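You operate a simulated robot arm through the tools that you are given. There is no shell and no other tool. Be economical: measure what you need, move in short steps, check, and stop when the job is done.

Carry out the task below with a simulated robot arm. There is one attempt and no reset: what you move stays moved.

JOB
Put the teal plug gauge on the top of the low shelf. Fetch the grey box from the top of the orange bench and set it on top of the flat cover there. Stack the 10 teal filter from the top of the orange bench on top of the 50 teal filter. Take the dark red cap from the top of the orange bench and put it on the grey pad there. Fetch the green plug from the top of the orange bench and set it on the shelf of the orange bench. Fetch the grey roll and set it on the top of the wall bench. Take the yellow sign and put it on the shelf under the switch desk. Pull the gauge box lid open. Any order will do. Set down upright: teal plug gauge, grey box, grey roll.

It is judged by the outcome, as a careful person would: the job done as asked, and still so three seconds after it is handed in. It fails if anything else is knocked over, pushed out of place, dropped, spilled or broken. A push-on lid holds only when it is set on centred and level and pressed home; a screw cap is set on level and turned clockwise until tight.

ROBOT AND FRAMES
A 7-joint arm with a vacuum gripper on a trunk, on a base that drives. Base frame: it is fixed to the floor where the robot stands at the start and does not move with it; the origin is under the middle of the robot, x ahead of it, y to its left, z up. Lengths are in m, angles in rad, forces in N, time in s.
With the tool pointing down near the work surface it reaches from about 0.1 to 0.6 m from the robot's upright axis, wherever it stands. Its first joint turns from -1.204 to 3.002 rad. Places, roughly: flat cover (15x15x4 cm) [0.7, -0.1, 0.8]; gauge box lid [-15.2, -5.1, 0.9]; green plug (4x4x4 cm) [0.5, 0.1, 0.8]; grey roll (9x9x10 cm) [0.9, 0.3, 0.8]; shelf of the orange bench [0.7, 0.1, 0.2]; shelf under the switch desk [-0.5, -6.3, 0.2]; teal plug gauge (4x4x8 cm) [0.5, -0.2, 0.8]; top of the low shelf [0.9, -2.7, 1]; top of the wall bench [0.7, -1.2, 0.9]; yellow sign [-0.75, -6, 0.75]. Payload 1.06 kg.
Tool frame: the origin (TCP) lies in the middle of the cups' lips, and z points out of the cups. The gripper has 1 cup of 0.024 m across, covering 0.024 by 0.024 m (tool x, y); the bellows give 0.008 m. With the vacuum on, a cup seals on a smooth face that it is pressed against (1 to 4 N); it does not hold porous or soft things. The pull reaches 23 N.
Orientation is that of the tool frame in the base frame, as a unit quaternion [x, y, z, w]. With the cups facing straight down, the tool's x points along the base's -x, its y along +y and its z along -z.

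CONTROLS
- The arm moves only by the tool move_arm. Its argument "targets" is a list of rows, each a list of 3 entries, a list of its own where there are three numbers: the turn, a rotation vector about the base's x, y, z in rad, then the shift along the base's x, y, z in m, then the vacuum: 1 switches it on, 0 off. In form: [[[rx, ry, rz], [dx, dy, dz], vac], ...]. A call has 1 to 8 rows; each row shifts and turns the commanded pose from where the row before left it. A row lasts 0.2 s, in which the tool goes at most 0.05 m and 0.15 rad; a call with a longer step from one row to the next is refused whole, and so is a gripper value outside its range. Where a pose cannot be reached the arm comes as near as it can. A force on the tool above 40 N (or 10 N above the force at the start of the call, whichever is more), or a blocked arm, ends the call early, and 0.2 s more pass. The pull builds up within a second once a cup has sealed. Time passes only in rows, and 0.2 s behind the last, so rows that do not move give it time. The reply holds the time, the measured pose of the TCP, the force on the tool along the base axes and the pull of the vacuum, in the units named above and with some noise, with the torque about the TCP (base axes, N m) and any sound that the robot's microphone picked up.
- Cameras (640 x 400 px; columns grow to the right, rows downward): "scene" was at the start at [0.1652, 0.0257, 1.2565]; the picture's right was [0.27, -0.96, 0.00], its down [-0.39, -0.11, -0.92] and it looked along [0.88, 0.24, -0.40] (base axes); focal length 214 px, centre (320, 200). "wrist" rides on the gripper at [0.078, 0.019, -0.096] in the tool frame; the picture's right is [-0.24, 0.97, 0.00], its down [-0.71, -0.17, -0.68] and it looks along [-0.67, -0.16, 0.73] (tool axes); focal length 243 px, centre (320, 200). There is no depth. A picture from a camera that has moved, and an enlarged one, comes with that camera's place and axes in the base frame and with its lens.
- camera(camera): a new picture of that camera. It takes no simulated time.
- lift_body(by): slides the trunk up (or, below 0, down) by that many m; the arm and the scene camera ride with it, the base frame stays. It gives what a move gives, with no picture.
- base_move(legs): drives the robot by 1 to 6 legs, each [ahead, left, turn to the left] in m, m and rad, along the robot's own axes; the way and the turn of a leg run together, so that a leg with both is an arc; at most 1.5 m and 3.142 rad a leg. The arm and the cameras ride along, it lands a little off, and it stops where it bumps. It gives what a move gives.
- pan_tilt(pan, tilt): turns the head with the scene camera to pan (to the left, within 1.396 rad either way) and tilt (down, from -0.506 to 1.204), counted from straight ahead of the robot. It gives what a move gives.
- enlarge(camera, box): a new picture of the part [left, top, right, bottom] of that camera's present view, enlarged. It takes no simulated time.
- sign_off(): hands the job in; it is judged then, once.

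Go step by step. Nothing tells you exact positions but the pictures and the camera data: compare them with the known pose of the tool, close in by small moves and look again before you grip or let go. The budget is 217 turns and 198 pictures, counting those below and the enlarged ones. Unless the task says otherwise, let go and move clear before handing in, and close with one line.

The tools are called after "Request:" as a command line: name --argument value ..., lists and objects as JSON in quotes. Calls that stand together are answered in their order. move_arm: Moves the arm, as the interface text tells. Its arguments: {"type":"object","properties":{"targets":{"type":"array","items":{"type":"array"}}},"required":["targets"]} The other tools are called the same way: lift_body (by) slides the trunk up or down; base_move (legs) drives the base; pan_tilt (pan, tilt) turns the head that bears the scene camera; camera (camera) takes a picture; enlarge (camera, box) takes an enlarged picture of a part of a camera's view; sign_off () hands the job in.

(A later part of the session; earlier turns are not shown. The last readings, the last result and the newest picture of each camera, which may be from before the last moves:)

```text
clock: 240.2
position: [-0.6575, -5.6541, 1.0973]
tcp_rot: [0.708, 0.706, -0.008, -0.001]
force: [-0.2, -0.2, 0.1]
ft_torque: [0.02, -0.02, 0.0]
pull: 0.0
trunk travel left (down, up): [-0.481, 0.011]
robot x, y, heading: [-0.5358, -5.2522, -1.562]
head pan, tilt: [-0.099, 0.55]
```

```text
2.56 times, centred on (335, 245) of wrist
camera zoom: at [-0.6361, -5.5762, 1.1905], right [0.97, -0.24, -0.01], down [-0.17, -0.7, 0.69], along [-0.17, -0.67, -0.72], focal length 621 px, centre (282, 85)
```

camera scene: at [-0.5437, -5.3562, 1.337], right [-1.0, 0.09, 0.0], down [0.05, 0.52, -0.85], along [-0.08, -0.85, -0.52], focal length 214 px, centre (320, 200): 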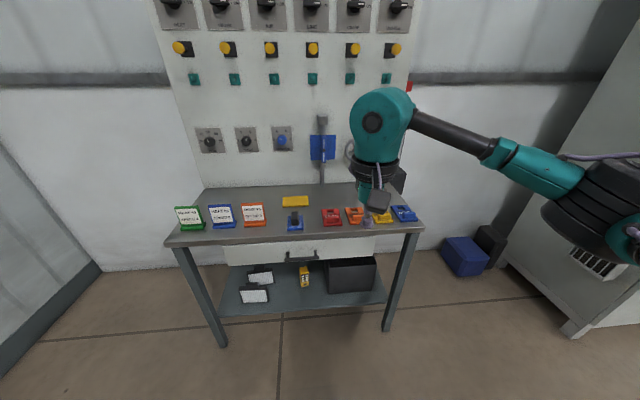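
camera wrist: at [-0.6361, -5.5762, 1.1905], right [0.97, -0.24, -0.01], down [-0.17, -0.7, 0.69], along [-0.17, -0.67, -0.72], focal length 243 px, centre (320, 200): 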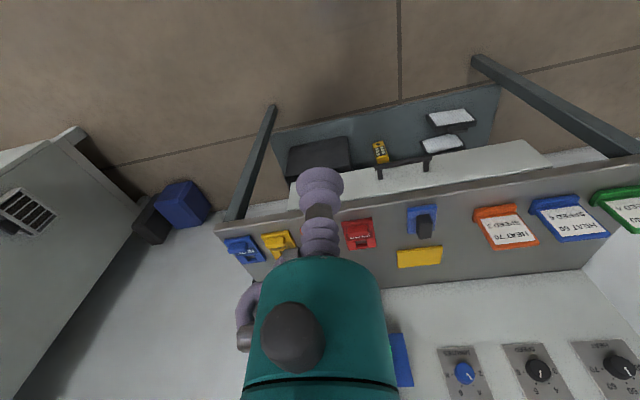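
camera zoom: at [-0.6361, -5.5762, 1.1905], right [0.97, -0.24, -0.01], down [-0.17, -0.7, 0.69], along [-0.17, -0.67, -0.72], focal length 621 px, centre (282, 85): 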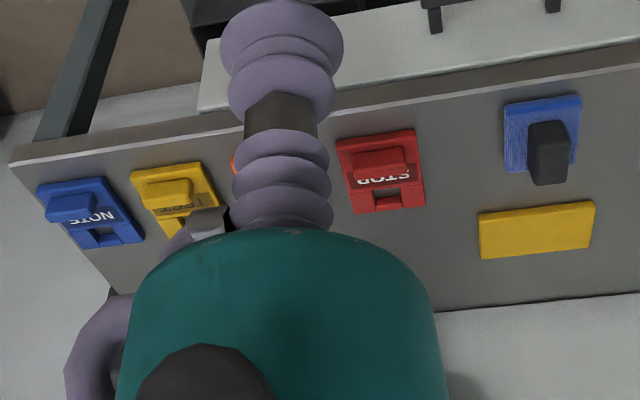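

The yellow sign (beside STOP and NOTE) lies at ≈ (−0.90, −6.12). I drive nearer.

Request:
base_move --legs '[[0.4, -0.25, 0]]'

Request:
pan_tilt --pan -0.1 --tilt 0.8

Request:
camera --camera "scene"

Request:
camera --camera "wrist"

```text
clock: 243.1
position: [-0.9023, -6.0605, 1.0969]
tcp_rot: [0.707, 0.707, -0.007, -0.001]
force: [0.3, 1.6, 0.4]
ft_torque: [-0.01, 0.01, 0.0]
pull: 0.0
trunk travel left (down, up): [-0.481, 0.011]
robot x, y, heading: [-0.7813, -5.6565, -1.559]
head pan, tilt: [-0.099, 0.55]
```

```text
clock: 243.8
position: [-0.9038, -6.0594, 1.0978]
tcp_rot: [0.708, 0.706, -0.007, -0.001]
force: [-0.4, -0.3, 0.0]
ft_torque: [0.02, -0.01, 0.01]
pull: 0.0
trunk travel left (down, up): [-0.481, 0.011]
robot x, y, heading: [-0.7847, -5.6588, -1.56]
head pan, tilt: [-0.099, 0.799]
```

```text
61 pictures are left
camera scene: at [-0.7892, -5.752, 1.3156], right [-1.0, 0.09, 0.0], down [0.07, 0.71, -0.7], along [-0.06, -0.69, -0.72], focal length 214 px, centre (320, 200)
```

scene: 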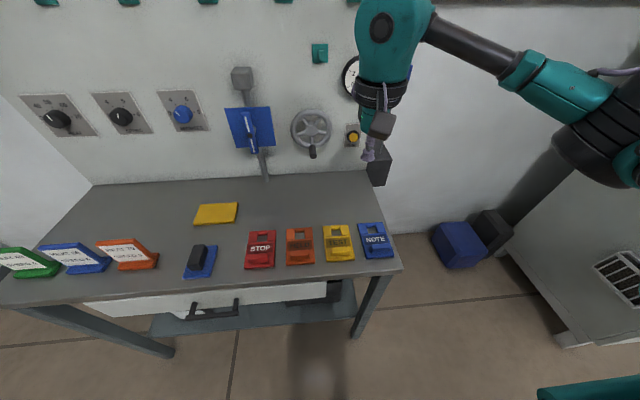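

```text
60 pictures are left
camera wrist: at [-0.8821, -5.9812, 1.1905], right [0.97, -0.24, -0.01], down [-0.16, -0.7, 0.69], along [-0.17, -0.67, -0.72], focal length 243 px, centre (320, 200)
```

wrist: 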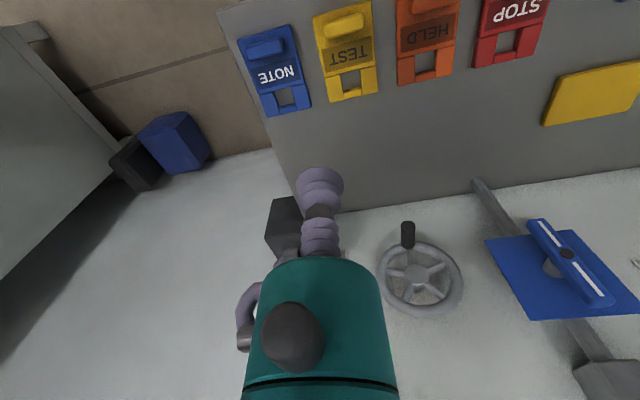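

Request:
enlarge --camera "scene" --box '[300, 205, 380, 275]'

Request:
enlarge --camera "wrist" --box '[300, 0, 400, 110]'

```text
5.71 times, centred on (340, 240) of scene
camera zoom: at [-0.7892, -5.752, 1.3156], right [-1.0, 0.09, 0.0], down [0.07, 0.71, -0.7], along [-0.06, -0.69, -0.72], focal length 1226 px, centre (206, -29)
```

zoom: 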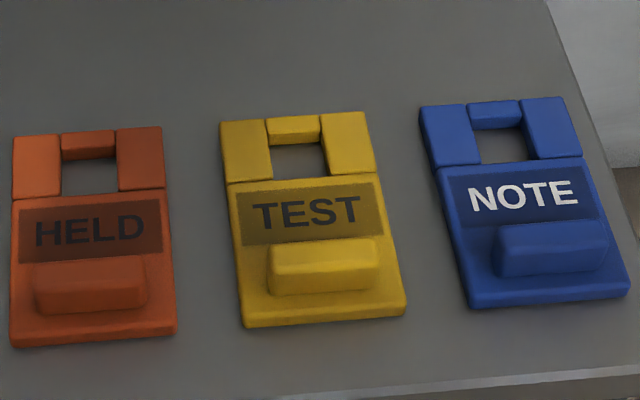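

```text
3.64 times, centred on (350, 55) of wrist
camera zoom: at [-0.8821, -5.9812, 1.1905], right [0.97, -0.24, -0.01], down [-0.16, -0.7, 0.69], along [-0.17, -0.67, -0.72], focal length 882 px, centre (211, 727)
```

zoom: 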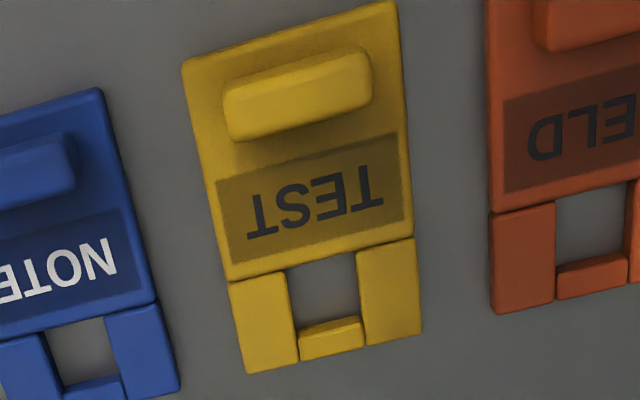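

The yellow TEST sign's flat text area is at ≈ (−0.869, −6.082), z ≈ 0.79. I descend toward it and verify.

Request:
move_arm --targets '[[[0, 0, 0], [0.034, -0.023, 0], 0], [[0, 0, 0], [0, 0, -0.05], 0], [[0, 0, 0], [0, 0, -0.05], 0], [[0, 0, 0], [0, 0, -0.05], 0], [[0, 0, 0], [0, 0, -0.05], 0], [[0, 0, 0], [0, 0, -0.03], 0], [[0, 0, 0], [0, 0, 0], 0]]'

Request:
camera --camera "wrist"

Request:
camera --camera "scene"

```text
clock: 245.4
position: [-0.8714, -6.0822, 0.8669]
tcp_rot: [0.708, 0.706, -0.008, -0.001]
force: [0.3, 0.0, 0.3]
ft_torque: [-0.01, -0.03, 0.0]
pull: 0.2
trunk travel left (down, up): [-0.481, 0.011]
robot x, y, heading: [-0.7871, -5.6609, -1.561]
head pan, tilt: [-0.099, 0.799]
```

```text
57 pictures are left
camera wrist: at [-0.8503, -6.0033, 0.9597], right [0.97, -0.24, -0.01], down [-0.16, -0.7, 0.69], along [-0.17, -0.67, -0.72], focal length 243 px, centre (320, 200)
```

wrist: 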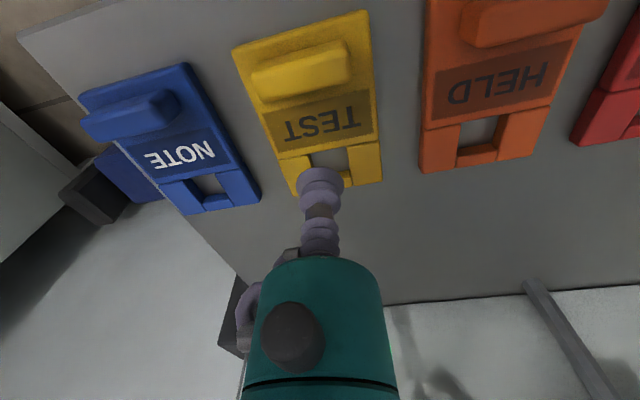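

```text
56 pictures are left
camera scene: at [-0.7892, -5.7519, 1.3156], right [-1.0, 0.09, 0.0], down [0.07, 0.71, -0.7], along [-0.06, -0.69, -0.72], focal length 214 px, centre (320, 200)
```

scene: 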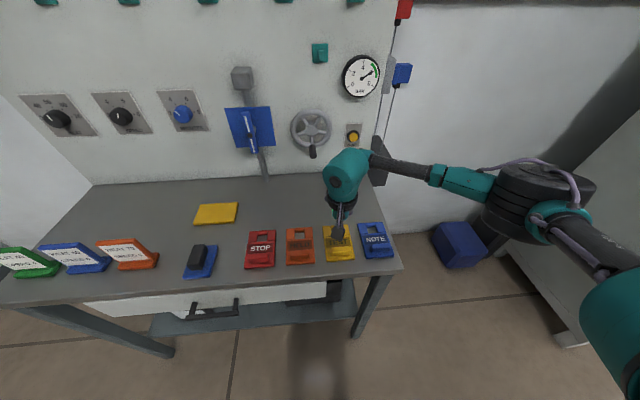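

Request:
move_arm --targets '[[[0, 0, 0], [0, -0.005, -0.04], 0], [[0, 0, 0], [0, 0, -0.008], 0], [[0, 0, 0], [0, 0, 0], 0]]'

Request:
enlarge --camera "wrist" --box '[230, 60, 410, 220]'

```text
clock: 246.2
position: [-0.8689, -6.0873, 0.8177]
tcp_rot: [0.707, 0.707, -0.008, -0.001]
force: [-0.4, 0.0, -0.4]
ft_torque: [-0.05, 0.02, 0.01]
pull: 0.1
trunk travel left (down, up): [-0.481, 0.011]
robot x, y, heading: [-0.7845, -5.6624, -1.562]
head pan, tilt: [-0.099, 0.799]
```

```text
2.50 times, centred on (320, 140) of wrist
camera zoom: at [-0.8483, -6.0087, 0.9113], right [0.97, -0.24, -0.01], down [-0.16, -0.7, 0.69], along [-0.17, -0.67, -0.72], focal length 606 px, centre (320, 350)
```

zoom: 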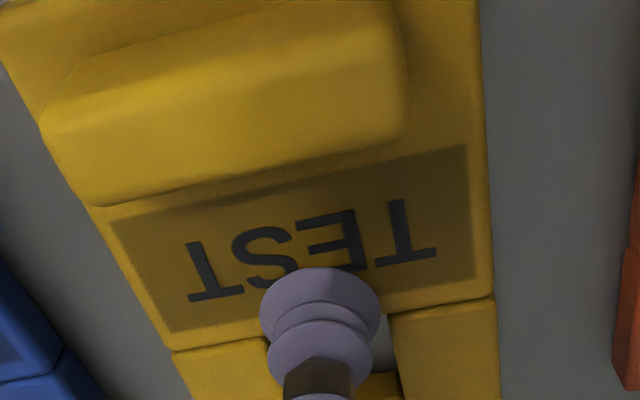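

Request:
move_arm --targets '[[[0, 0, 0], [-0.001, 0, -0.02], 0], [[0, 0, 0], [0, 0, -0.005], 1], [[0, 0, 0], [0, 0, -0.004], 1], [[0, 0, 0], [0, 0, -0.002], 1], [[0, 0, 0], [0, 0, 0], 1]]'

Request:
enlarge --camera "wrist" --box '[230, 60, 410, 220]'

```text
clock: 246.8
position: [-0.8681, -6.0907, 0.8028]
tcp_rot: [0.708, 0.706, -0.008, 0.006]
force: [-2.8, 5.2, 28.8]
ft_torque: [-0.17, -0.07, 0.03]
pull: 0.0
trunk travel left (down, up): [-0.481, 0.011]
robot x, y, heading: [-0.7882, -5.6602, -1.565]
head pan, tilt: [-0.099, 0.799]
stopped in row 3: the force on the tool passed its limit (the readings are from after the stop); the commanded pose is now the measured one
```

```text
2.50 times, centred on (320, 140) of wrist
camera zoom: at [-0.848, -6.0104, 0.8955], right [0.97, -0.24, 0.0], down [-0.17, -0.69, 0.7], along [-0.17, -0.68, -0.71], focal length 606 px, centre (320, 350)
```

zoom: 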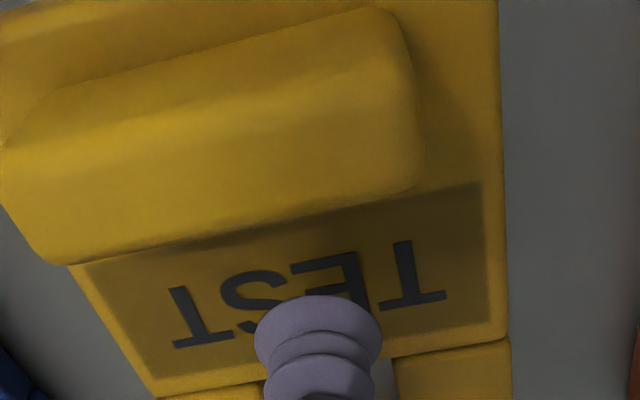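

The surface is higher (z≈0.806) so the text centre is at y≈−6.078; I lift, correct and retry.

Request:
move_arm --targets '[[[0, 0, 0], [0, 0, 0.012], 0], [[0, 0, 0], [-0.001, 0.0115, 0], 0], [[0, 0, 0], [0, 0, 0], 0]]'

Request:
enlarge --camera "wrist" --box '[230, 60, 410, 220]'

```text
clock: 247.7
position: [-0.8706, -6.078, 0.8098]
tcp_rot: [0.709, 0.705, -0.008, 0.001]
force: [-0.2, 1.0, 0.6]
ft_torque: [-0.02, 0.02, 0.03]
pull: 0.0
trunk travel left (down, up): [-0.481, 0.011]
robot x, y, heading: [-0.7805, -5.6562, -1.567]
head pan, tilt: [-0.099, 0.799]
```

```text
2.50 times, centred on (320, 140) of wrist
camera zoom: at [-0.8495, -5.9979, 0.9032], right [0.97, -0.24, -0.01], down [-0.17, -0.7, 0.69], along [-0.17, -0.67, -0.72], focal length 606 px, centre (320, 350)
```

zoom: 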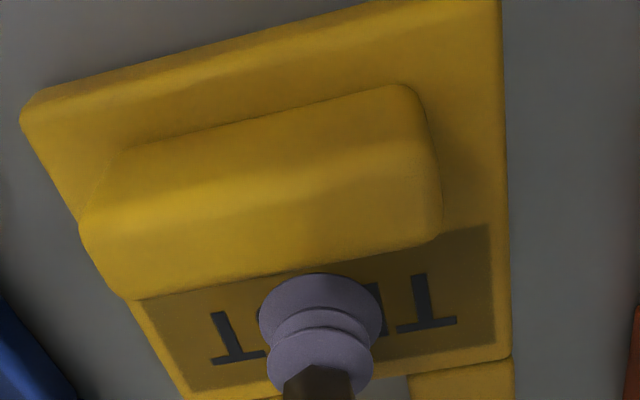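

Request:
move_arm --targets '[[[0, 0, 0], [0.001, -0.005, 0], 1], [[0, 0, 0], [0, 0, -0.003], 1], [[0, 0, 0], [0, 0, -0.002], 1], [[0, 0, 0], [0, 0, -0.001], 1], [[0, 0, 0], [0, 0, 0], 1]]'

Request:
enlarge --camera "wrist" --box '[250, 100, 390, 220]'

```text
clock: 248.8
position: [-0.8688, -6.0828, 0.8063]
tcp_rot: [0.708, 0.706, -0.007, 0.003]
force: [-2.3, -1.0, 19.1]
ft_torque: [0.04, -0.02, -0.09]
pull: 22.8
trunk travel left (down, up): [-0.481, 0.011]
robot x, y, heading: [-0.787, -5.6567, -1.562]
head pan, tilt: [-0.099, 0.799]
```

```text
3.33 times, centred on (320, 160) of wrist
camera zoom: at [-0.8484, -6.0034, 0.8986], right [0.97, -0.24, 0.0], down [-0.17, -0.7, 0.7], along [-0.17, -0.68, -0.72], focal length 809 px, centre (320, 333)
```

zoom: 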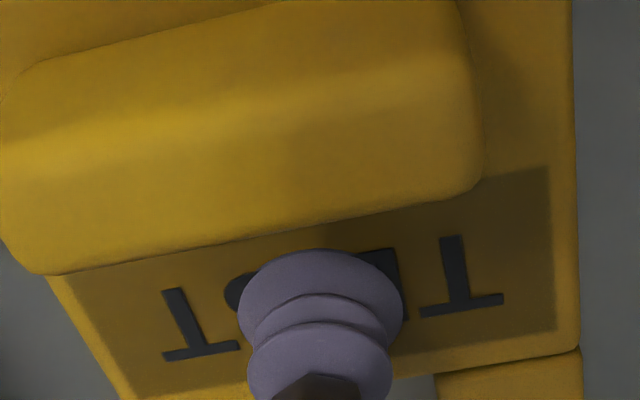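

Sealed on the sign. I lift it, back off, and line up with the free spot on the shelf between filters and yellow meter (≈ (−0.415, −6.14)).

Request:
move_arm --targets '[[[0, 0, 0], [0, 0, 0.01], 1], [[0, 0, 0], [0, 0, 0.03], 1], [[0, 0, 0], [0, 0, 0.05], 1], [[0, 0, 0], [0, 0, 0.05], 1], [[0, 0, 0], [0, 0, 0.04], 1], [[0, 0, 0], [0, 0, 0], 1]]'

Request:
camera --camera "wrist"

Request:
base_move --legs '[[-0.55, 0, 0], [0, 0.46, 0]]'

Request:
move_arm --targets '[[[0, 0, 0], [0, -0.03, 0], 1], [[0, 0, 0], [0, -0.03, 0], 1], [[0, 0, 0], [0, 0, 0], 1]]'

Request:
lift_body --by -0.2

```text
clock: 250.2
position: [-0.87, -6.0815, 0.9852]
tcp_rot: [0.709, 0.706, -0.007, 0.001]
force: [-0.4, -1.1, -1.5]
ft_torque: [-0.02, -0.02, 0.0]
pull: 23.1
trunk travel left (down, up): [-0.481, 0.011]
robot x, y, heading: [-0.7842, -5.6586, -1.563]
head pan, tilt: [-0.099, 0.799]
```

```text
51 pictures are left
camera wrist: at [-0.8487, -6.0022, 1.078], right [0.97, -0.24, 0.0], down [-0.17, -0.7, 0.7], along [-0.17, -0.67, -0.72], focal length 243 px, centre (320, 200)
```

wrist: 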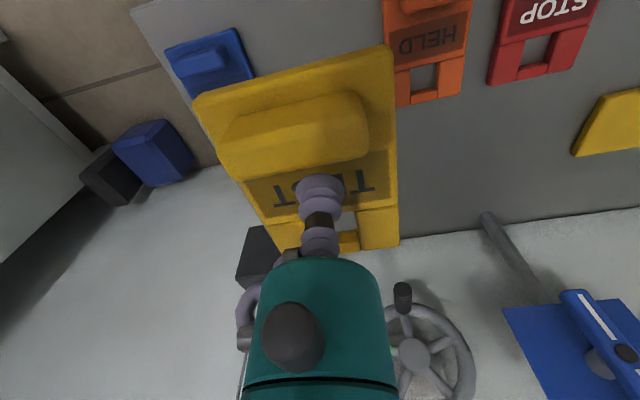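

```text
clock: 255.8
position: [-0.4108, -5.5185, 0.9846]
tcp_rot: [0.704, 0.71, -0.007, 0.001]
force: [0.9, 0.5, -0.2]
ft_torque: [0.0, -0.01, -0.01]
pull: 22.7
trunk travel left (down, up): [-0.481, 0.011]
robot x, y, heading: [-0.3315, -5.0942, -1.553]
head pan, tilt: [-0.099, 0.799]
```

```text
clock: 256.6
position: [-0.4117, -5.5781, 0.9829]
tcp_rot: [0.704, 0.71, -0.006, 0.002]
force: [-0.2, -0.1, -0.5]
ft_torque: [0.0, 0.0, 0.02]
pull: 22.7
trunk travel left (down, up): [-0.481, 0.011]
robot x, y, heading: [-0.3305, -5.0972, -1.551]
head pan, tilt: [-0.099, 0.799]
```

```text
clock: 258.8
position: [-0.4126, -5.5785, 0.7852]
tcp_rot: [0.704, 0.71, -0.007, 0.002]
force: [-0.1, 0.0, -0.8]
ft_torque: [-0.03, 0.01, 0.01]
pull: 23.2
trunk travel left (down, up): [-0.281, 0.211]
robot x, y, heading: [-0.3306, -5.0939, -1.55]
head pan, tilt: [-0.099, 0.799]
```

Request:
lift_body --by -0.28

Request:
move_arm --targets '[[[0, 0, 0], [0, 0, -0.04], 1], [[0, 0, 0], [0, 0, -0.045], 1], [[0, 0, 0], [0, 0, -0.045], 1], [[0, 0, 0], [0, 0, -0.03], 1], [[0, 0, 0], [0, -0.03, 0], 1], [[0, 0, 0], [0, -0.03, 0], 1], [[0, 0, 0], [0, 0, 0], 1]]'

Request:
pan_tilt --pan 0.0 --tilt 0.5

Request:
camera --camera "scene"

Request:
camera --camera "wrist"

```text
clock: 261.6
position: [-0.4117, -5.5791, 0.5044]
tcp_rot: [0.705, 0.709, -0.007, 0.001]
force: [-0.4, -0.2, -1.7]
ft_torque: [0.01, 0.01, 0.01]
pull: 22.9
trunk travel left (down, up): [-0.001, 0.491]
robot x, y, heading: [-0.3298, -5.0958, -1.552]
head pan, tilt: [-0.099, 0.799]
```

```text
clock: 263.2
position: [-0.4118, -5.6403, 0.3444]
tcp_rot: [0.704, 0.71, -0.007, 0.003]
force: [-0.1, -0.7, -1.1]
ft_torque: [-0.03, 0.02, -0.01]
pull: 22.6
trunk travel left (down, up): [-0.001, 0.491]
robot x, y, heading: [-0.3332, -5.0967, -1.551]
head pan, tilt: [-0.099, 0.799]
```

```text
clock: 264.0
position: [-0.4121, -5.6405, 0.3443]
tcp_rot: [0.705, 0.71, -0.007, 0.002]
force: [0.1, -0.6, -0.5]
ft_torque: [0.03, -0.03, 0.0]
pull: 22.8
trunk travel left (down, up): [-0.001, 0.491]
robot x, y, heading: [-0.3317, -5.0911, -1.55]
head pan, tilt: [0.0, 0.499]
```

```text
50 pictures are left
camera scene: at [-0.3241, -5.3733, 0.8413], right [-1.0, -0.02, 0.0], down [-0.01, 0.48, -0.88], along [0.02, -0.88, -0.48], focal length 214 px, centre (320, 200)
```

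scene: 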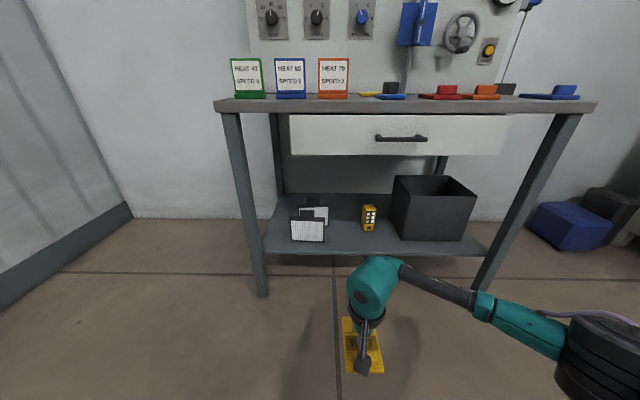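

```text
49 pictures are left
camera wrist: at [-0.392, -5.5602, 0.4378], right [0.97, -0.23, 0.0], down [-0.16, -0.7, 0.7], along [-0.16, -0.68, -0.72], focal length 243 px, centre (320, 200)
```

wrist: 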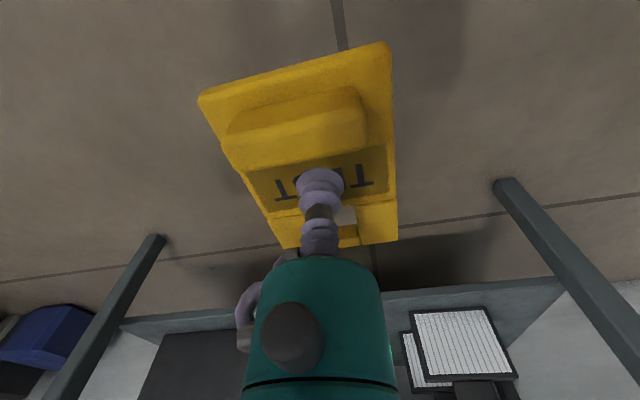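

The path under the desk between filters and meter is free. I lower a bit more and drive in by steps.

Request:
move_arm --targets '[[[0, 0, 0], [0, 0, -0.04], 1], [[0, 0, 0], [0, -0.02, -0.03], 1], [[0, 0, 0], [0, 0, 0], 1]]'

Request:
base_move --legs '[[0.32, -0.025, 0]]'

Request:
camera --camera "scene"

Request:
camera --camera "wrist"

```text
clock: 264.8
position: [-0.409, -5.6591, 0.2735]
tcp_rot: [0.704, 0.71, -0.006, 0.001]
force: [-1.0, -0.5, -1.5]
ft_torque: [0.03, -0.03, 0.02]
pull: 22.9
trunk travel left (down, up): [-0.001, 0.491]
robot x, y, heading: [-0.3318, -5.0984, -1.551]
head pan, tilt: [0.0, 0.499]
```

```text
clock: 266.9
position: [-0.4289, -5.9775, 0.2743]
tcp_rot: [0.705, 0.709, -0.008, 0.002]
force: [0.6, -0.8, -1.0]
ft_torque: [0.01, 0.02, 0.01]
pull: 23.3
trunk travel left (down, up): [-0.001, 0.491]
robot x, y, heading: [-0.3515, -5.4149, -1.549]
head pan, tilt: [0.0, 0.499]
```

```text
48 pictures are left
camera scene: at [-0.3439, -5.693, 0.8414], right [-1.0, -0.02, 0.0], down [-0.01, 0.48, -0.88], along [0.02, -0.88, -0.48], focal length 214 px, centre (320, 200)
```

scene: 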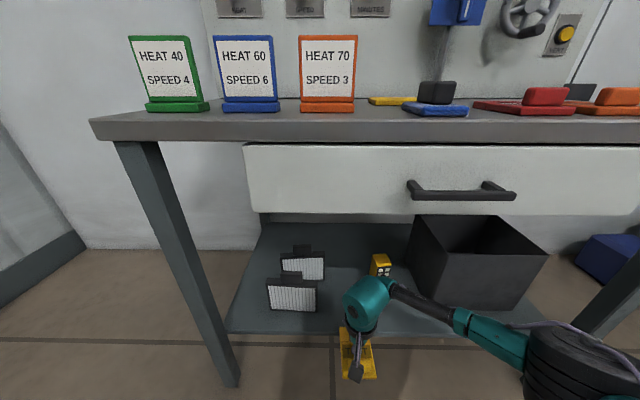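

```text
47 pictures are left
camera wrist: at [-0.4098, -5.8985, 0.3671], right [0.97, -0.23, 0.0], down [-0.16, -0.7, 0.7], along [-0.16, -0.68, -0.72], focal length 243 px, centre (320, 200)
```

wrist: 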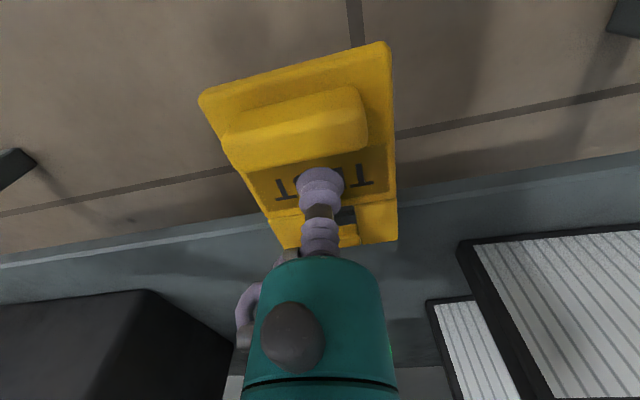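

Request:
base_move --legs '[[0.155, 0, 0]]'

Request:
camera --camera "scene"

Request:
camera --camera "wrist"

```text
clock: 268.3
position: [-0.4244, -6.1306, 0.2753]
tcp_rot: [0.704, 0.711, -0.007, 0.001]
force: [-0.2, 0.2, -1.1]
ft_torque: [0.01, 0.0, 0.01]
pull: 22.3
trunk travel left (down, up): [-0.001, 0.491]
robot x, y, heading: [-0.3466, -5.5635, -1.555]
head pan, tilt: [0.0, 0.499]
```

```text
46 pictures are left
camera scene: at [-0.3403, -5.8442, 0.8414], right [-1.0, -0.02, 0.0], down [-0.01, 0.48, -0.88], along [0.02, -0.88, -0.48], focal length 214 px, centre (320, 200)
```

scene: 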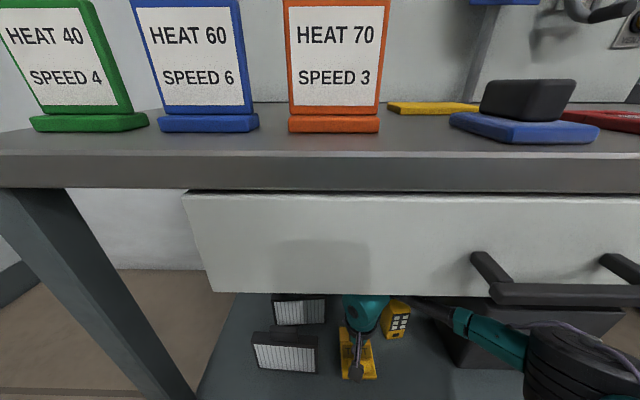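

```text
45 pictures are left
camera wrist: at [-0.4056, -6.0498, 0.3671], right [0.97, -0.23, 0.0], down [-0.16, -0.7, 0.7], along [-0.16, -0.68, -0.72], focal length 243 px, centre (320, 200)
```

wrist: 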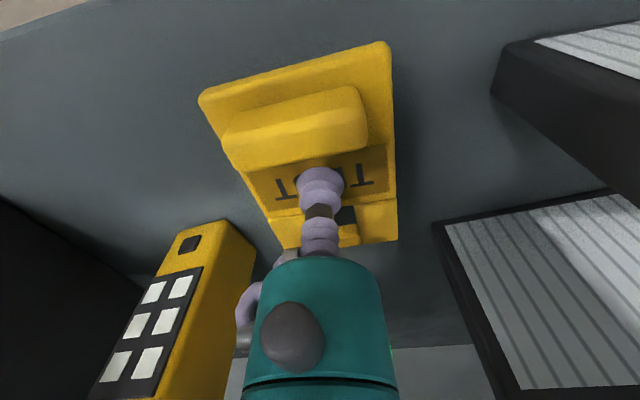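

Request:
move_arm --targets '[[[0, 0, 0], [0, -0.015, -0.01], 1], [[0, 0, 0], [0, -0.01, -0.01], 1], [[0, 0, 0], [0, 0, -0.015], 1], [[0, 0, 0], [0, 0, 0], 1]]'

Request:
camera --camera "wrist"

```text
clock: 269.3
position: [-0.424, -6.1547, 0.2426]
tcp_rot: [0.704, 0.71, -0.008, 0.005]
force: [-3.1, -0.4, 39.6]
ft_torque: [0.1, -0.01, -0.1]
pull: 23.0
trunk travel left (down, up): [-0.001, 0.491]
robot x, y, heading: [-0.3512, -5.5629, -1.553]
head pan, tilt: [0.0, 0.499]
```

```text
44 pictures are left
camera wrist: at [-0.405, -6.0757, 0.3352], right [0.97, -0.23, 0.0], down [-0.16, -0.7, 0.7], along [-0.16, -0.68, -0.71], focal length 243 px, centre (320, 200)
```

wrist: 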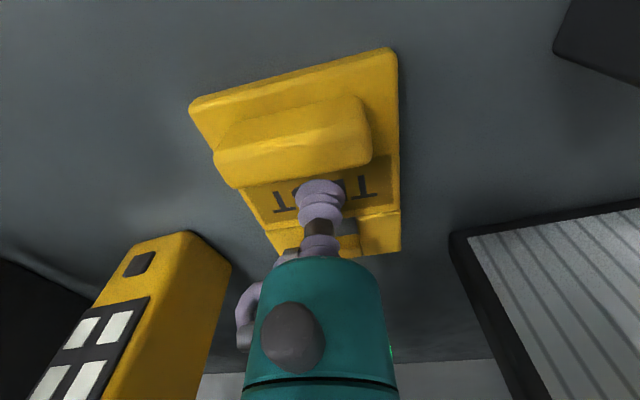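

Firm contact: the sign is on the shelf. I relieve, release and rise.

Request:
move_arm --targets '[[[0, 0, 0], [0, 0, 0.003], 1], [[0, 0, 0], [0, 0, 0], 0], [[0, 0, 0], [0, 0, 0], 0], [[0, 0, 0], [0, 0, 0], 0], [[0, 0, 0], [0, 0, 0.005], 0], [[0, 0, 0], [0, 0, 0.015], 0], [[0, 0, 0], [0, 0, 0.03], 0], [[0, 0, 0], [0, 0, 0.03], 0]]'

Request:
camera --camera "wrist"

```text
clock: 271.1
position: [-0.4246, -6.1561, 0.3221]
tcp_rot: [0.704, 0.71, -0.007, 0.001]
force: [0.3, 0.2, -0.4]
ft_torque: [-0.04, -0.02, 0.0]
pull: 0.1
trunk travel left (down, up): [-0.001, 0.491]
robot x, y, heading: [-0.3477, -5.5658, -1.552]
head pan, tilt: [0.0, 0.499]
```

```text
43 pictures are left
camera wrist: at [-0.4059, -6.0763, 0.4151], right [0.97, -0.23, -0.01], down [-0.16, -0.7, 0.69], along [-0.16, -0.68, -0.72], focal length 243 px, centre (320, 200)
```

wrist: 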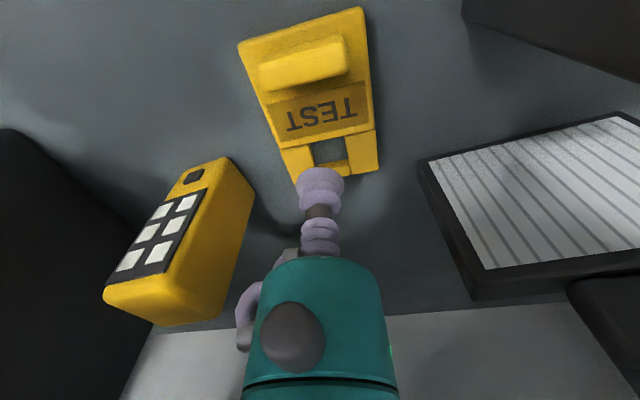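

The sign lies on the shelf. I back out, raise the trunk and turn toward −x for the gauge box.

Request:
base_move --legs '[[-0.75, 0, 0]]'

Request:
lift_body --by 0.4

Request:
move_arm --targets '[[[0, 0, 0], [0, 0.03, 0.04], 0], [[0, 0, 0], [0, 0.03, 0.04], 0], [[0, 0, 0], [0, 0.03, 0.04], 0], [[0, 0, 0], [0, 0.03, 0.04], 0], [[0, 0, 0], [0, 0.03, 0.04], 0], [[0, 0, 0], [0, 0.03, 0.04], 0], [[0, 0, 0], [0, 0.02, 0.04], 0]]'

Request:
base_move --legs '[[-0.5, 0, 0], [0, 0, -1.59]]'

Request:
pan_tilt --pan 0.1 --tilt 0.15

Request:
camera --camera "scene"

```text
clock: 275.2
position: [-0.4437, -5.4001, 0.321]
tcp_rot: [0.71, 0.704, -0.006, 0.001]
force: [1.1, 0.5, 0.1]
ft_torque: [0.0, -0.01, -0.02]
pull: 0.0
trunk travel left (down, up): [-0.001, 0.491]
robot x, y, heading: [-0.354, -4.8139, -1.563]
head pan, tilt: [0.0, 0.499]
```

```text
clock: 279.0
position: [-0.4439, -5.4014, 0.7218]
tcp_rot: [0.709, 0.705, -0.007, 0.002]
force: [-0.5, -0.1, -0.2]
ft_torque: [0.01, 0.02, -0.03]
pull: 0.1
trunk travel left (down, up): [-0.401, 0.091]
robot x, y, heading: [-0.3596, -4.8133, -1.563]
head pan, tilt: [0.0, 0.499]
```

```text
clock: 280.6
position: [-0.4441, -5.199, 1.0018]
tcp_rot: [0.71, 0.704, -0.007, 0.001]
force: [0.2, 0.0, 0.2]
ft_torque: [0.03, -0.02, 0.03]
pull: 0.0
trunk travel left (down, up): [-0.401, 0.091]
robot x, y, heading: [-0.3579, -4.8121, -1.564]
head pan, tilt: [0.0, 0.499]
```

```text
clock: 287.5
position: [-0.7437, -4.2018, 1.0023]
tcp_rot: [1.0, -0.021, -0.006, -0.004]
force: [0.9, -0.4, 1.0]
ft_torque: [-0.01, 0.02, -0.04]
pull: 0.0
trunk travel left (down, up): [-0.401, 0.091]
robot x, y, heading: [-0.3623, -4.307, 3.111]
head pan, tilt: [0.0, 0.499]
```

```text
clock: 288.4
position: [-0.7446, -4.2023, 1.0022]
tcp_rot: [1.0, -0.02, -0.006, -0.004]
force: [0.1, 0.0, -0.1]
ft_torque: [0.02, -0.04, 0.01]
pull: 0.1
trunk travel left (down, up): [-0.401, 0.091]
robot x, y, heading: [-0.3644, -4.3031, 3.116]
head pan, tilt: [0.099, 0.15]
```

```text
42 pictures are left
camera scene: at [-0.5242, -4.305, 1.2824], right [-0.07, 1.0, 0.0], down [0.15, 0.01, -0.99], along [-0.99, -0.07, -0.15], focal length 214 px, centre (320, 200)
```

scene: 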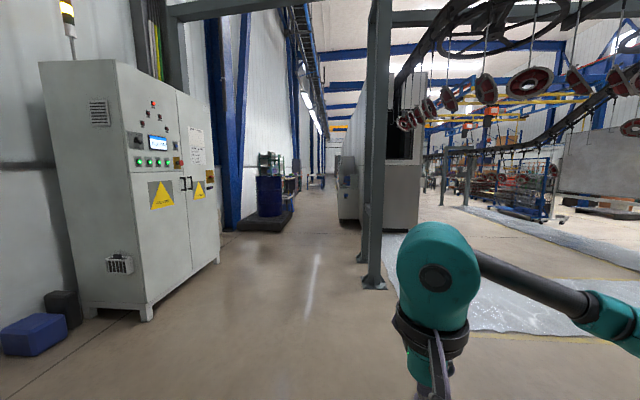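

A corridor runs ahead between barrels (left) and a machine (right), centre y≈−4.85. I line up with it and drive.

Request:
base_move --legs '[[0, 0.55, 0.026], [1.5, 0, 0], [1.5, 0, 0]]'

Request:
camera --camera "scene"

```text
clock: 305.6
position: [-3.7652, -4.7387, 1.0015]
tcp_rot: [1.0, -0.002, -0.006, -0.003]
force: [0.1, 0.4, -0.2]
ft_torque: [-0.02, 0.02, 0.0]
pull: 0.0
trunk travel left (down, up): [-0.401, 0.091]
robot x, y, heading: [-3.3784, -4.8241, -3.135]
head pan, tilt: [0.099, 0.15]
```

```text
41 pictures are left
camera scene: at [-3.5414, -4.8338, 1.2825], right [-0.11, 0.99, 0.0], down [0.15, 0.02, -0.99], along [-0.98, -0.11, -0.15], focal length 214 px, centre (320, 200)
```

scene: 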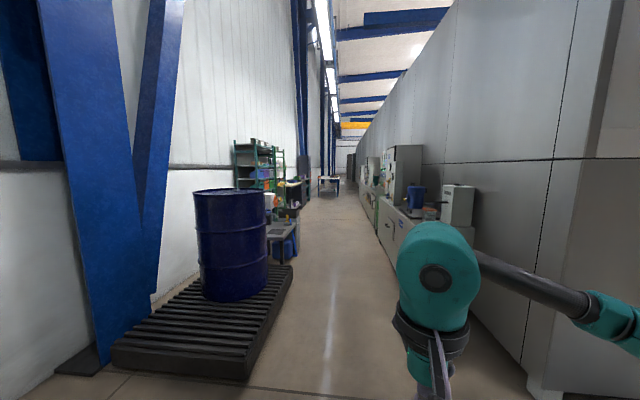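

Request:
base_move --legs '[[1.5, 0, -0.007], [1.5, 0, 0], [1.5, 0, 0]]'

Request:
camera --camera "scene"

```text
clock: 327.0
position: [-8.237, -4.6966, 1.0023]
tcp_rot: [1.0, 0.004, -0.006, -0.003]
force: [0.2, -0.5, -0.4]
ft_torque: [0.0, 0.0, -0.01]
pull: 0.2
trunk travel left (down, up): [-0.401, 0.091]
robot x, y, heading: [-7.8485, -4.7783, -3.124]
head pan, tilt: [0.099, 0.15]
```

```text
40 pictures are left
camera scene: at [-8.0124, -4.7889, 1.2825], right [-0.12, 0.99, 0.0], down [0.15, 0.02, -0.99], along [-0.98, -0.12, -0.15], focal length 214 px, centre (320, 200)
```

scene: 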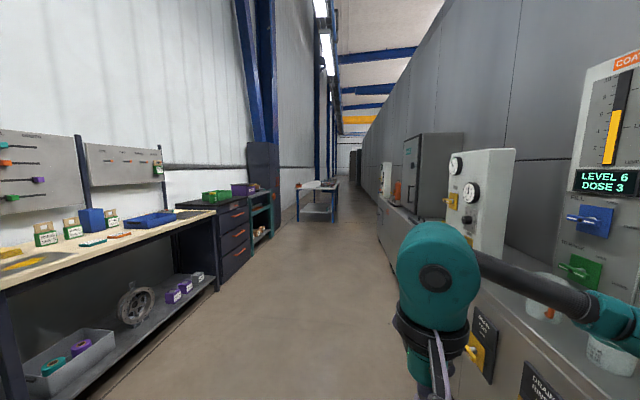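

Request:
enlarge --camera "scene" --box '[280, 130, 400, 230]'

Request:
base_move --legs '[[1.3, 0.2, -0.018], [1.5, 0, 0]]'

Request:
camera --camera "scene"

```text
4.00 times, centred on (340, 180) of scene
camera zoom: at [-8.0124, -4.7889, 1.2825], right [-0.12, 0.99, 0.0], down [0.15, 0.02, -0.99], along [-0.98, -0.12, -0.15], focal length 858 px, centre (240, 280)
```

zoom: 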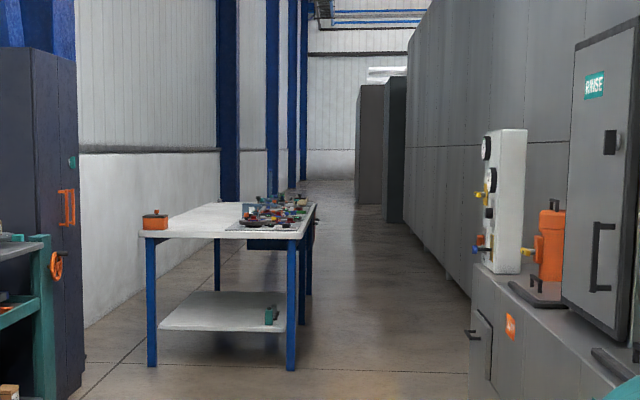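

```text
clock: 340.8
position: [-11.0647, -4.8377, 1.0021]
tcp_rot: [1.0, -0.017, -0.006, -0.004]
force: [0.4, 1.2, 0.5]
ft_torque: [0.0, 0.02, 0.0]
pull: 0.1
trunk travel left (down, up): [-0.401, 0.091]
robot x, y, heading: [-10.6782, -4.9355, 3.118]
head pan, tilt: [0.099, 0.15]
```

```text
38 pictures are left
camera scene: at [-10.8429, -4.9391, 1.2825], right [-0.08, 1.0, 0.0], down [0.15, 0.01, -0.99], along [-0.99, -0.08, -0.15], focal length 214 px, centre (320, 200)
```

scene: 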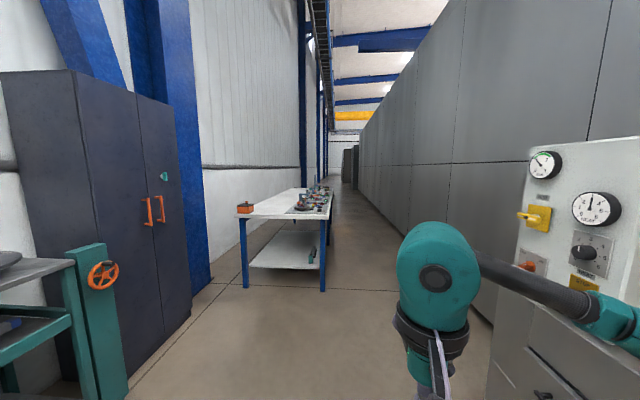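

The table with the gauge box is ahead on the left (x −13…−15.5, y −5…−5.9). I pass on its aisle side, turn to face it, then strafe along.

Request:
base_move --legs '[[1.5, 0, 0.02], [0, -0.5, 0], [0, 0, 1.57], [0, -1.5, 0]]'

Request:
pan_tilt --pan -0.6 --tilt 0.5

Request:
camera --camera "scene"

```text
clock: 361.5
position: [-13.7646, -4.8071, 1.0027]
tcp_rot: [0.721, 0.693, -0.007, 0.002]
force: [0.9, 0.4, 0.0]
ft_torque: [-0.02, 0.0, -0.01]
pull: 0.1
trunk travel left (down, up): [-0.401, 0.091]
robot x, y, heading: [-13.665, -4.4241, -1.599]
head pan, tilt: [0.099, 0.15]
```

```text
clock: 362.5
position: [-13.763, -4.8074, 1.003]
tcp_rot: [0.721, 0.693, -0.008, 0.001]
force: [0.0, -0.8, 0.7]
ft_torque: [-0.03, -0.01, -0.02]
pull: 0.1
trunk travel left (down, up): [-0.401, 0.091]
robot x, y, heading: [-13.6622, -4.4201, -1.6]
head pan, tilt: [-0.6, 0.499]
```

```text
37 pictures are left
camera scene: at [-13.7181, -4.5688, 1.2501], right [-0.81, 0.59, 0.0], down [0.28, 0.39, -0.88], along [-0.52, -0.71, -0.48], focal length 214 px, centre (320, 200)
```

scene: 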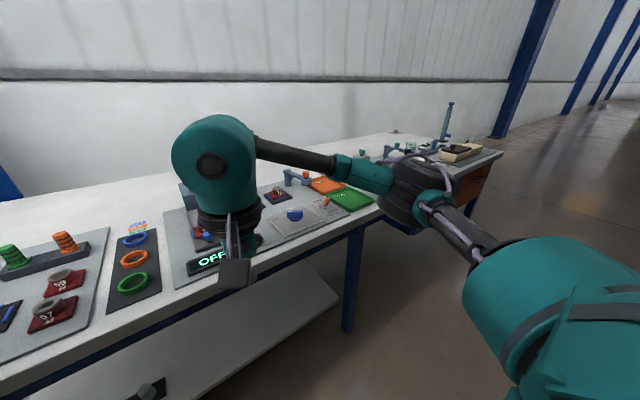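

Request:
base_move --legs '[[0, 0, 0.03], [0, -1.2, 0]]'

Request:
pan_tilt --pan -0.5 --tilt 0.55

Request:
camera --camera "scene"

```text
clock: 369.1
position: [-14.9747, -4.7945, 1.0026]
tcp_rot: [0.719, 0.695, -0.006, 0.002]
force: [-0.3, 0.3, 0.1]
ft_torque: [-0.02, 0.01, 0.0]
pull: 0.0
trunk travel left (down, up): [-0.401, 0.091]
robot x, y, heading: [-14.8761, -4.4133, -1.594]
head pan, tilt: [-0.6, 0.499]
```

```text
clock: 369.7
position: [-14.974, -4.7933, 1.0024]
tcp_rot: [0.719, 0.695, -0.006, 0.001]
force: [0.3, -0.3, 0.2]
ft_torque: [0.01, 0.04, 0.0]
pull: 0.0
trunk travel left (down, up): [-0.401, 0.091]
robot x, y, heading: [-14.8776, -4.4122, -1.59]
head pan, tilt: [-0.499, 0.55]
```

```text
36 pictures are left
camera scene: at [-14.9214, -4.5601, 1.2455], right [-0.87, 0.5, 0.0], down [0.26, 0.45, -0.85], along [-0.42, -0.74, -0.52], focal length 214 px, centre (320, 200)
```

scene: 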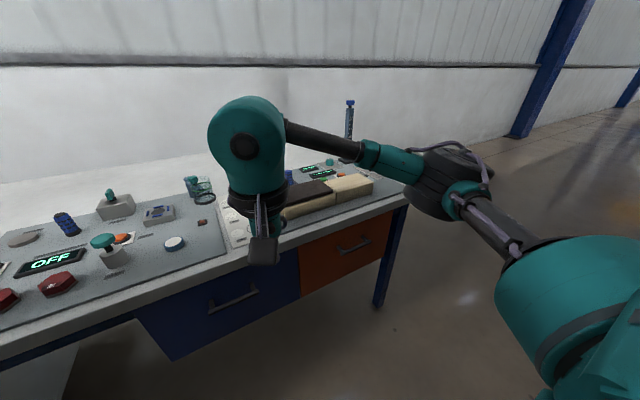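

Request:
move_arm --targets '[[[0, 0, 0], [0.04, 0.0, 0.02], 0], [[0, 0, 0], [0.04, 0.0, 0.02], 0], [[0, 0, 0], [0.04, 0.0, 0.02], 0], [[0, 0, 0], [0.04, 0.0, 0.0], 0], [[0, 0, 0], [0.04, 0.0, 0.0], 0], [[0, 0, 0], [0, 0, 0], 0]]'

Request:
enlarge --camera "scene" --box '[210, 140, 420, 270]'

Request:
camera --camera "wrist"

```text
clock: 371.1
position: [-14.7728, -4.7945, 1.0607]
tcp_rot: [0.719, 0.695, -0.007, 0.002]
force: [-0.3, 0.8, -0.2]
ft_torque: [0.0, 0.02, 0.0]
pull: 0.0
trunk travel left (down, up): [-0.401, 0.091]
robot x, y, heading: [-14.8806, -4.4092, -1.587]
head pan, tilt: [-0.499, 0.55]
```

```text
3.05 times, centred on (315, 205) of scene
camera zoom: at [-14.9215, -4.5602, 1.2455], right [-0.87, 0.5, 0.0], down [0.26, 0.45, -0.85], along [-0.42, -0.74, -0.52], focal length 654 px, centre (335, 185)
```

zoom: 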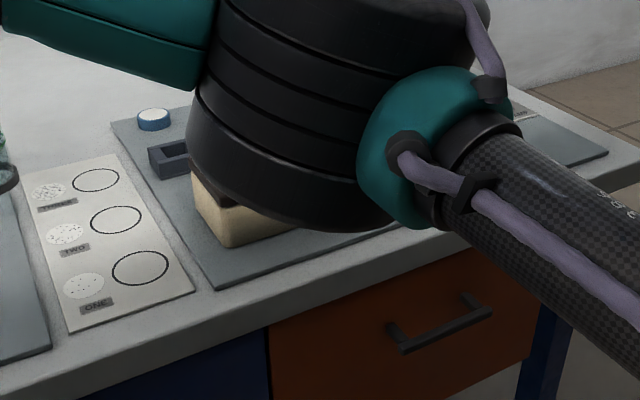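

```text
34 pictures are left
camera wrist: at [-14.7505, -4.7163, 1.1539], right [0.96, -0.27, 0.0], down [-0.19, -0.69, 0.7], along [-0.19, -0.67, -0.72], focal length 243 px, centre (320, 200)
```

wrist: 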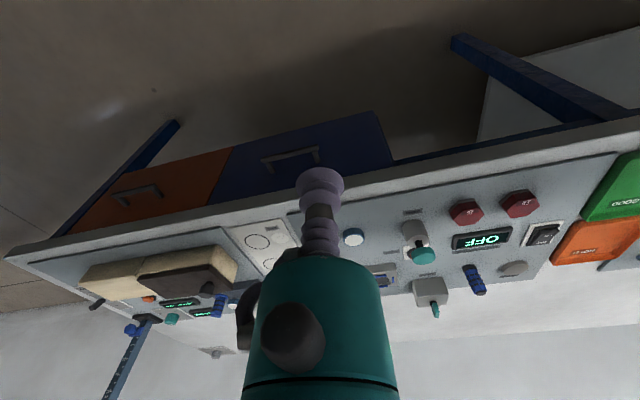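

Request:
enlarge --camera "wrist" --box '[70, 220, 260, 340]'

```text
3.33 times, centred on (165, 280) of wrist
camera zoom: at [-14.7505, -4.7163, 1.1539], right [0.96, -0.27, 0.0], down [-0.19, -0.69, 0.7], along [-0.19, -0.67, -0.72], focal length 809 px, centre (837, -67)
```

zoom: 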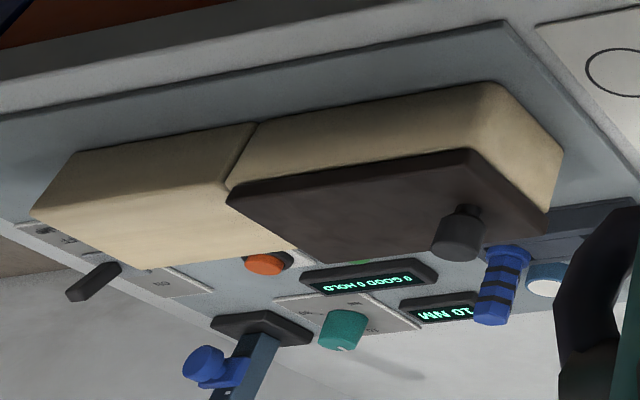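

The gauge box has a dark lid with a knob near its +x end. I move sideways to get it in front and look closer.

Request:
base_move --legs '[[0, -0.5, 0.015]]'

Request:
pan_tilt --pan 0.15 --tilt 0.7

Request:
camera --camera "scene"

```text
clock: 374.1
position: [-15.2732, -4.7864, 1.0615]
tcp_rot: [0.714, 0.7, -0.007, 0.002]
force: [-0.9, 0.1, -0.2]
ft_torque: [0.0, -0.01, -0.02]
pull: 0.0
trunk travel left (down, up): [-0.401, 0.091]
robot x, y, heading: [-15.3813, -4.4023, -1.578]
head pan, tilt: [-0.499, 0.55]
```

```text
clock: 375.1
position: [-15.2725, -4.785, 1.0606]
tcp_rot: [0.715, 0.699, -0.007, 0.001]
force: [0.1, 0.1, -0.3]
ft_torque: [0.02, 0.03, 0.0]
pull: 0.1
trunk travel left (down, up): [-0.401, 0.091]
robot x, y, heading: [-15.3796, -4.4027, -1.578]
head pan, tilt: [0.15, 0.7]
```

```text
32 pictures are left
camera scene: at [-15.3682, -4.5589, 1.2324], right [-0.99, -0.14, 0.0], down [-0.09, 0.64, -0.77], along [0.11, -0.76, -0.64], focal length 214 px, centre (320, 200)
```

scene: 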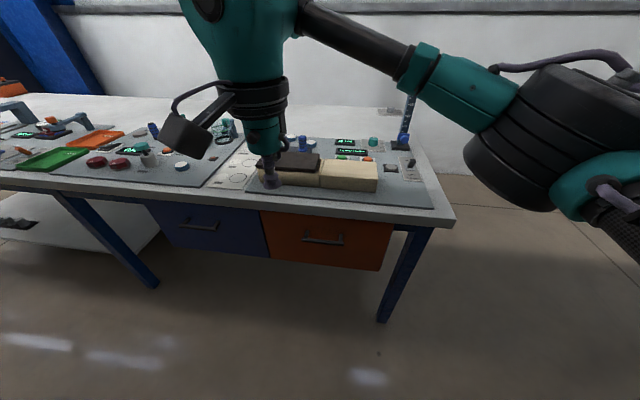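

Request:
enlarge --camera "scene" --box '[240, 125, 420, 225]'

Request:
camera --camera "wrist"

```text
3.56 times, centred on (330, 175) of scene
camera zoom: at [-15.3682, -4.5589, 1.2324], right [-0.99, -0.14, 0.0], down [-0.09, 0.64, -0.77], along [0.11, -0.76, -0.64], focal length 763 px, centre (284, 289)
```

zoom: 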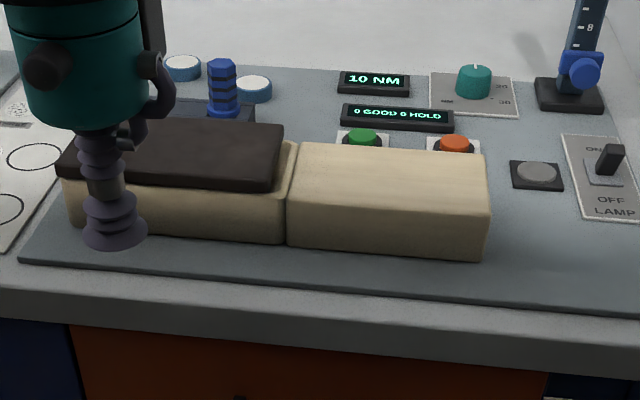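

```text
30 pictures are left
camera wrist: at [-15.2508, -4.7069, 1.1538], right [0.97, -0.25, 0.0], down [-0.18, -0.7, 0.7], along [-0.18, -0.67, -0.72], focal length 243 px, centre (320, 200)
```

wrist: 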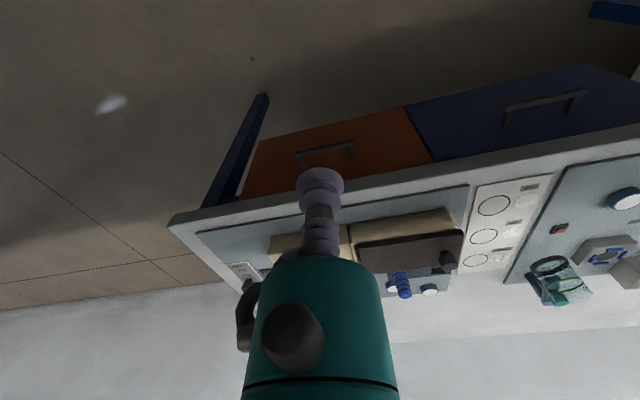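

Request:
base_move --legs '[[0.25, 0.3, 0]]'

Request:
pan_tilt --pan 0.0 --tilt 0.75

Request:
camera --camera "scene"

Request:
camera --camera "wrist"

```text
clock: 377.6
position: [-14.9806, -5.0383, 1.062]
tcp_rot: [0.715, 0.699, -0.007, 0.001]
force: [-0.1, -0.1, -0.5]
ft_torque: [-0.02, -0.01, -0.01]
pull: 0.0
trunk travel left (down, up): [-0.401, 0.091]
robot x, y, heading: [-15.091, -4.6556, -1.58]
head pan, tilt: [0.15, 0.7]
```

```text
clock: 378.2
position: [-14.9821, -5.0386, 1.0598]
tcp_rot: [0.714, 0.701, -0.007, 0.001]
force: [0.1, -1.0, 0.2]
ft_torque: [0.01, -0.02, -0.02]
pull: 0.0
trunk travel left (down, up): [-0.401, 0.091]
robot x, y, heading: [-15.0858, -4.6551, -1.581]
head pan, tilt: [0.0, 0.75]
```

```text
29 pictures are left
camera scene: at [-15.0898, -4.8101, 1.2281], right [-1.0, 0.01, 0.0], down [0.01, 0.68, -0.73], along [-0.01, -0.73, -0.68], focal length 214 px, centre (320, 200)
```

scene: 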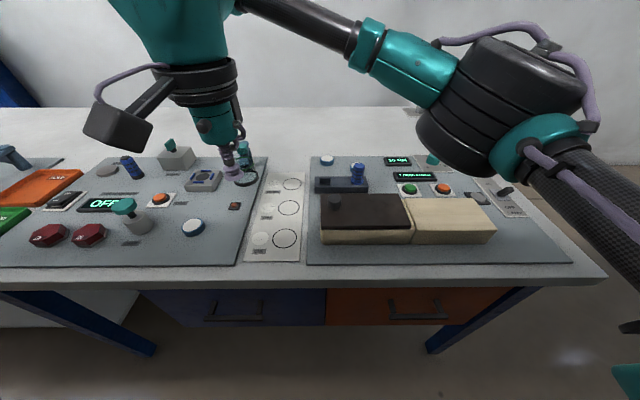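

```text
28 pictures are left
camera wrist: at [-14.9601, -4.9596, 1.1538], right [0.97, -0.25, 0.0], down [-0.18, -0.7, 0.7], along [-0.18, -0.67, -0.72], focal length 243 px, centre (320, 200)
```

wrist: 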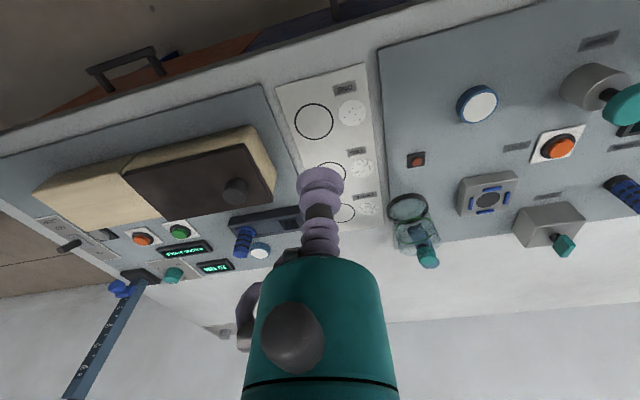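

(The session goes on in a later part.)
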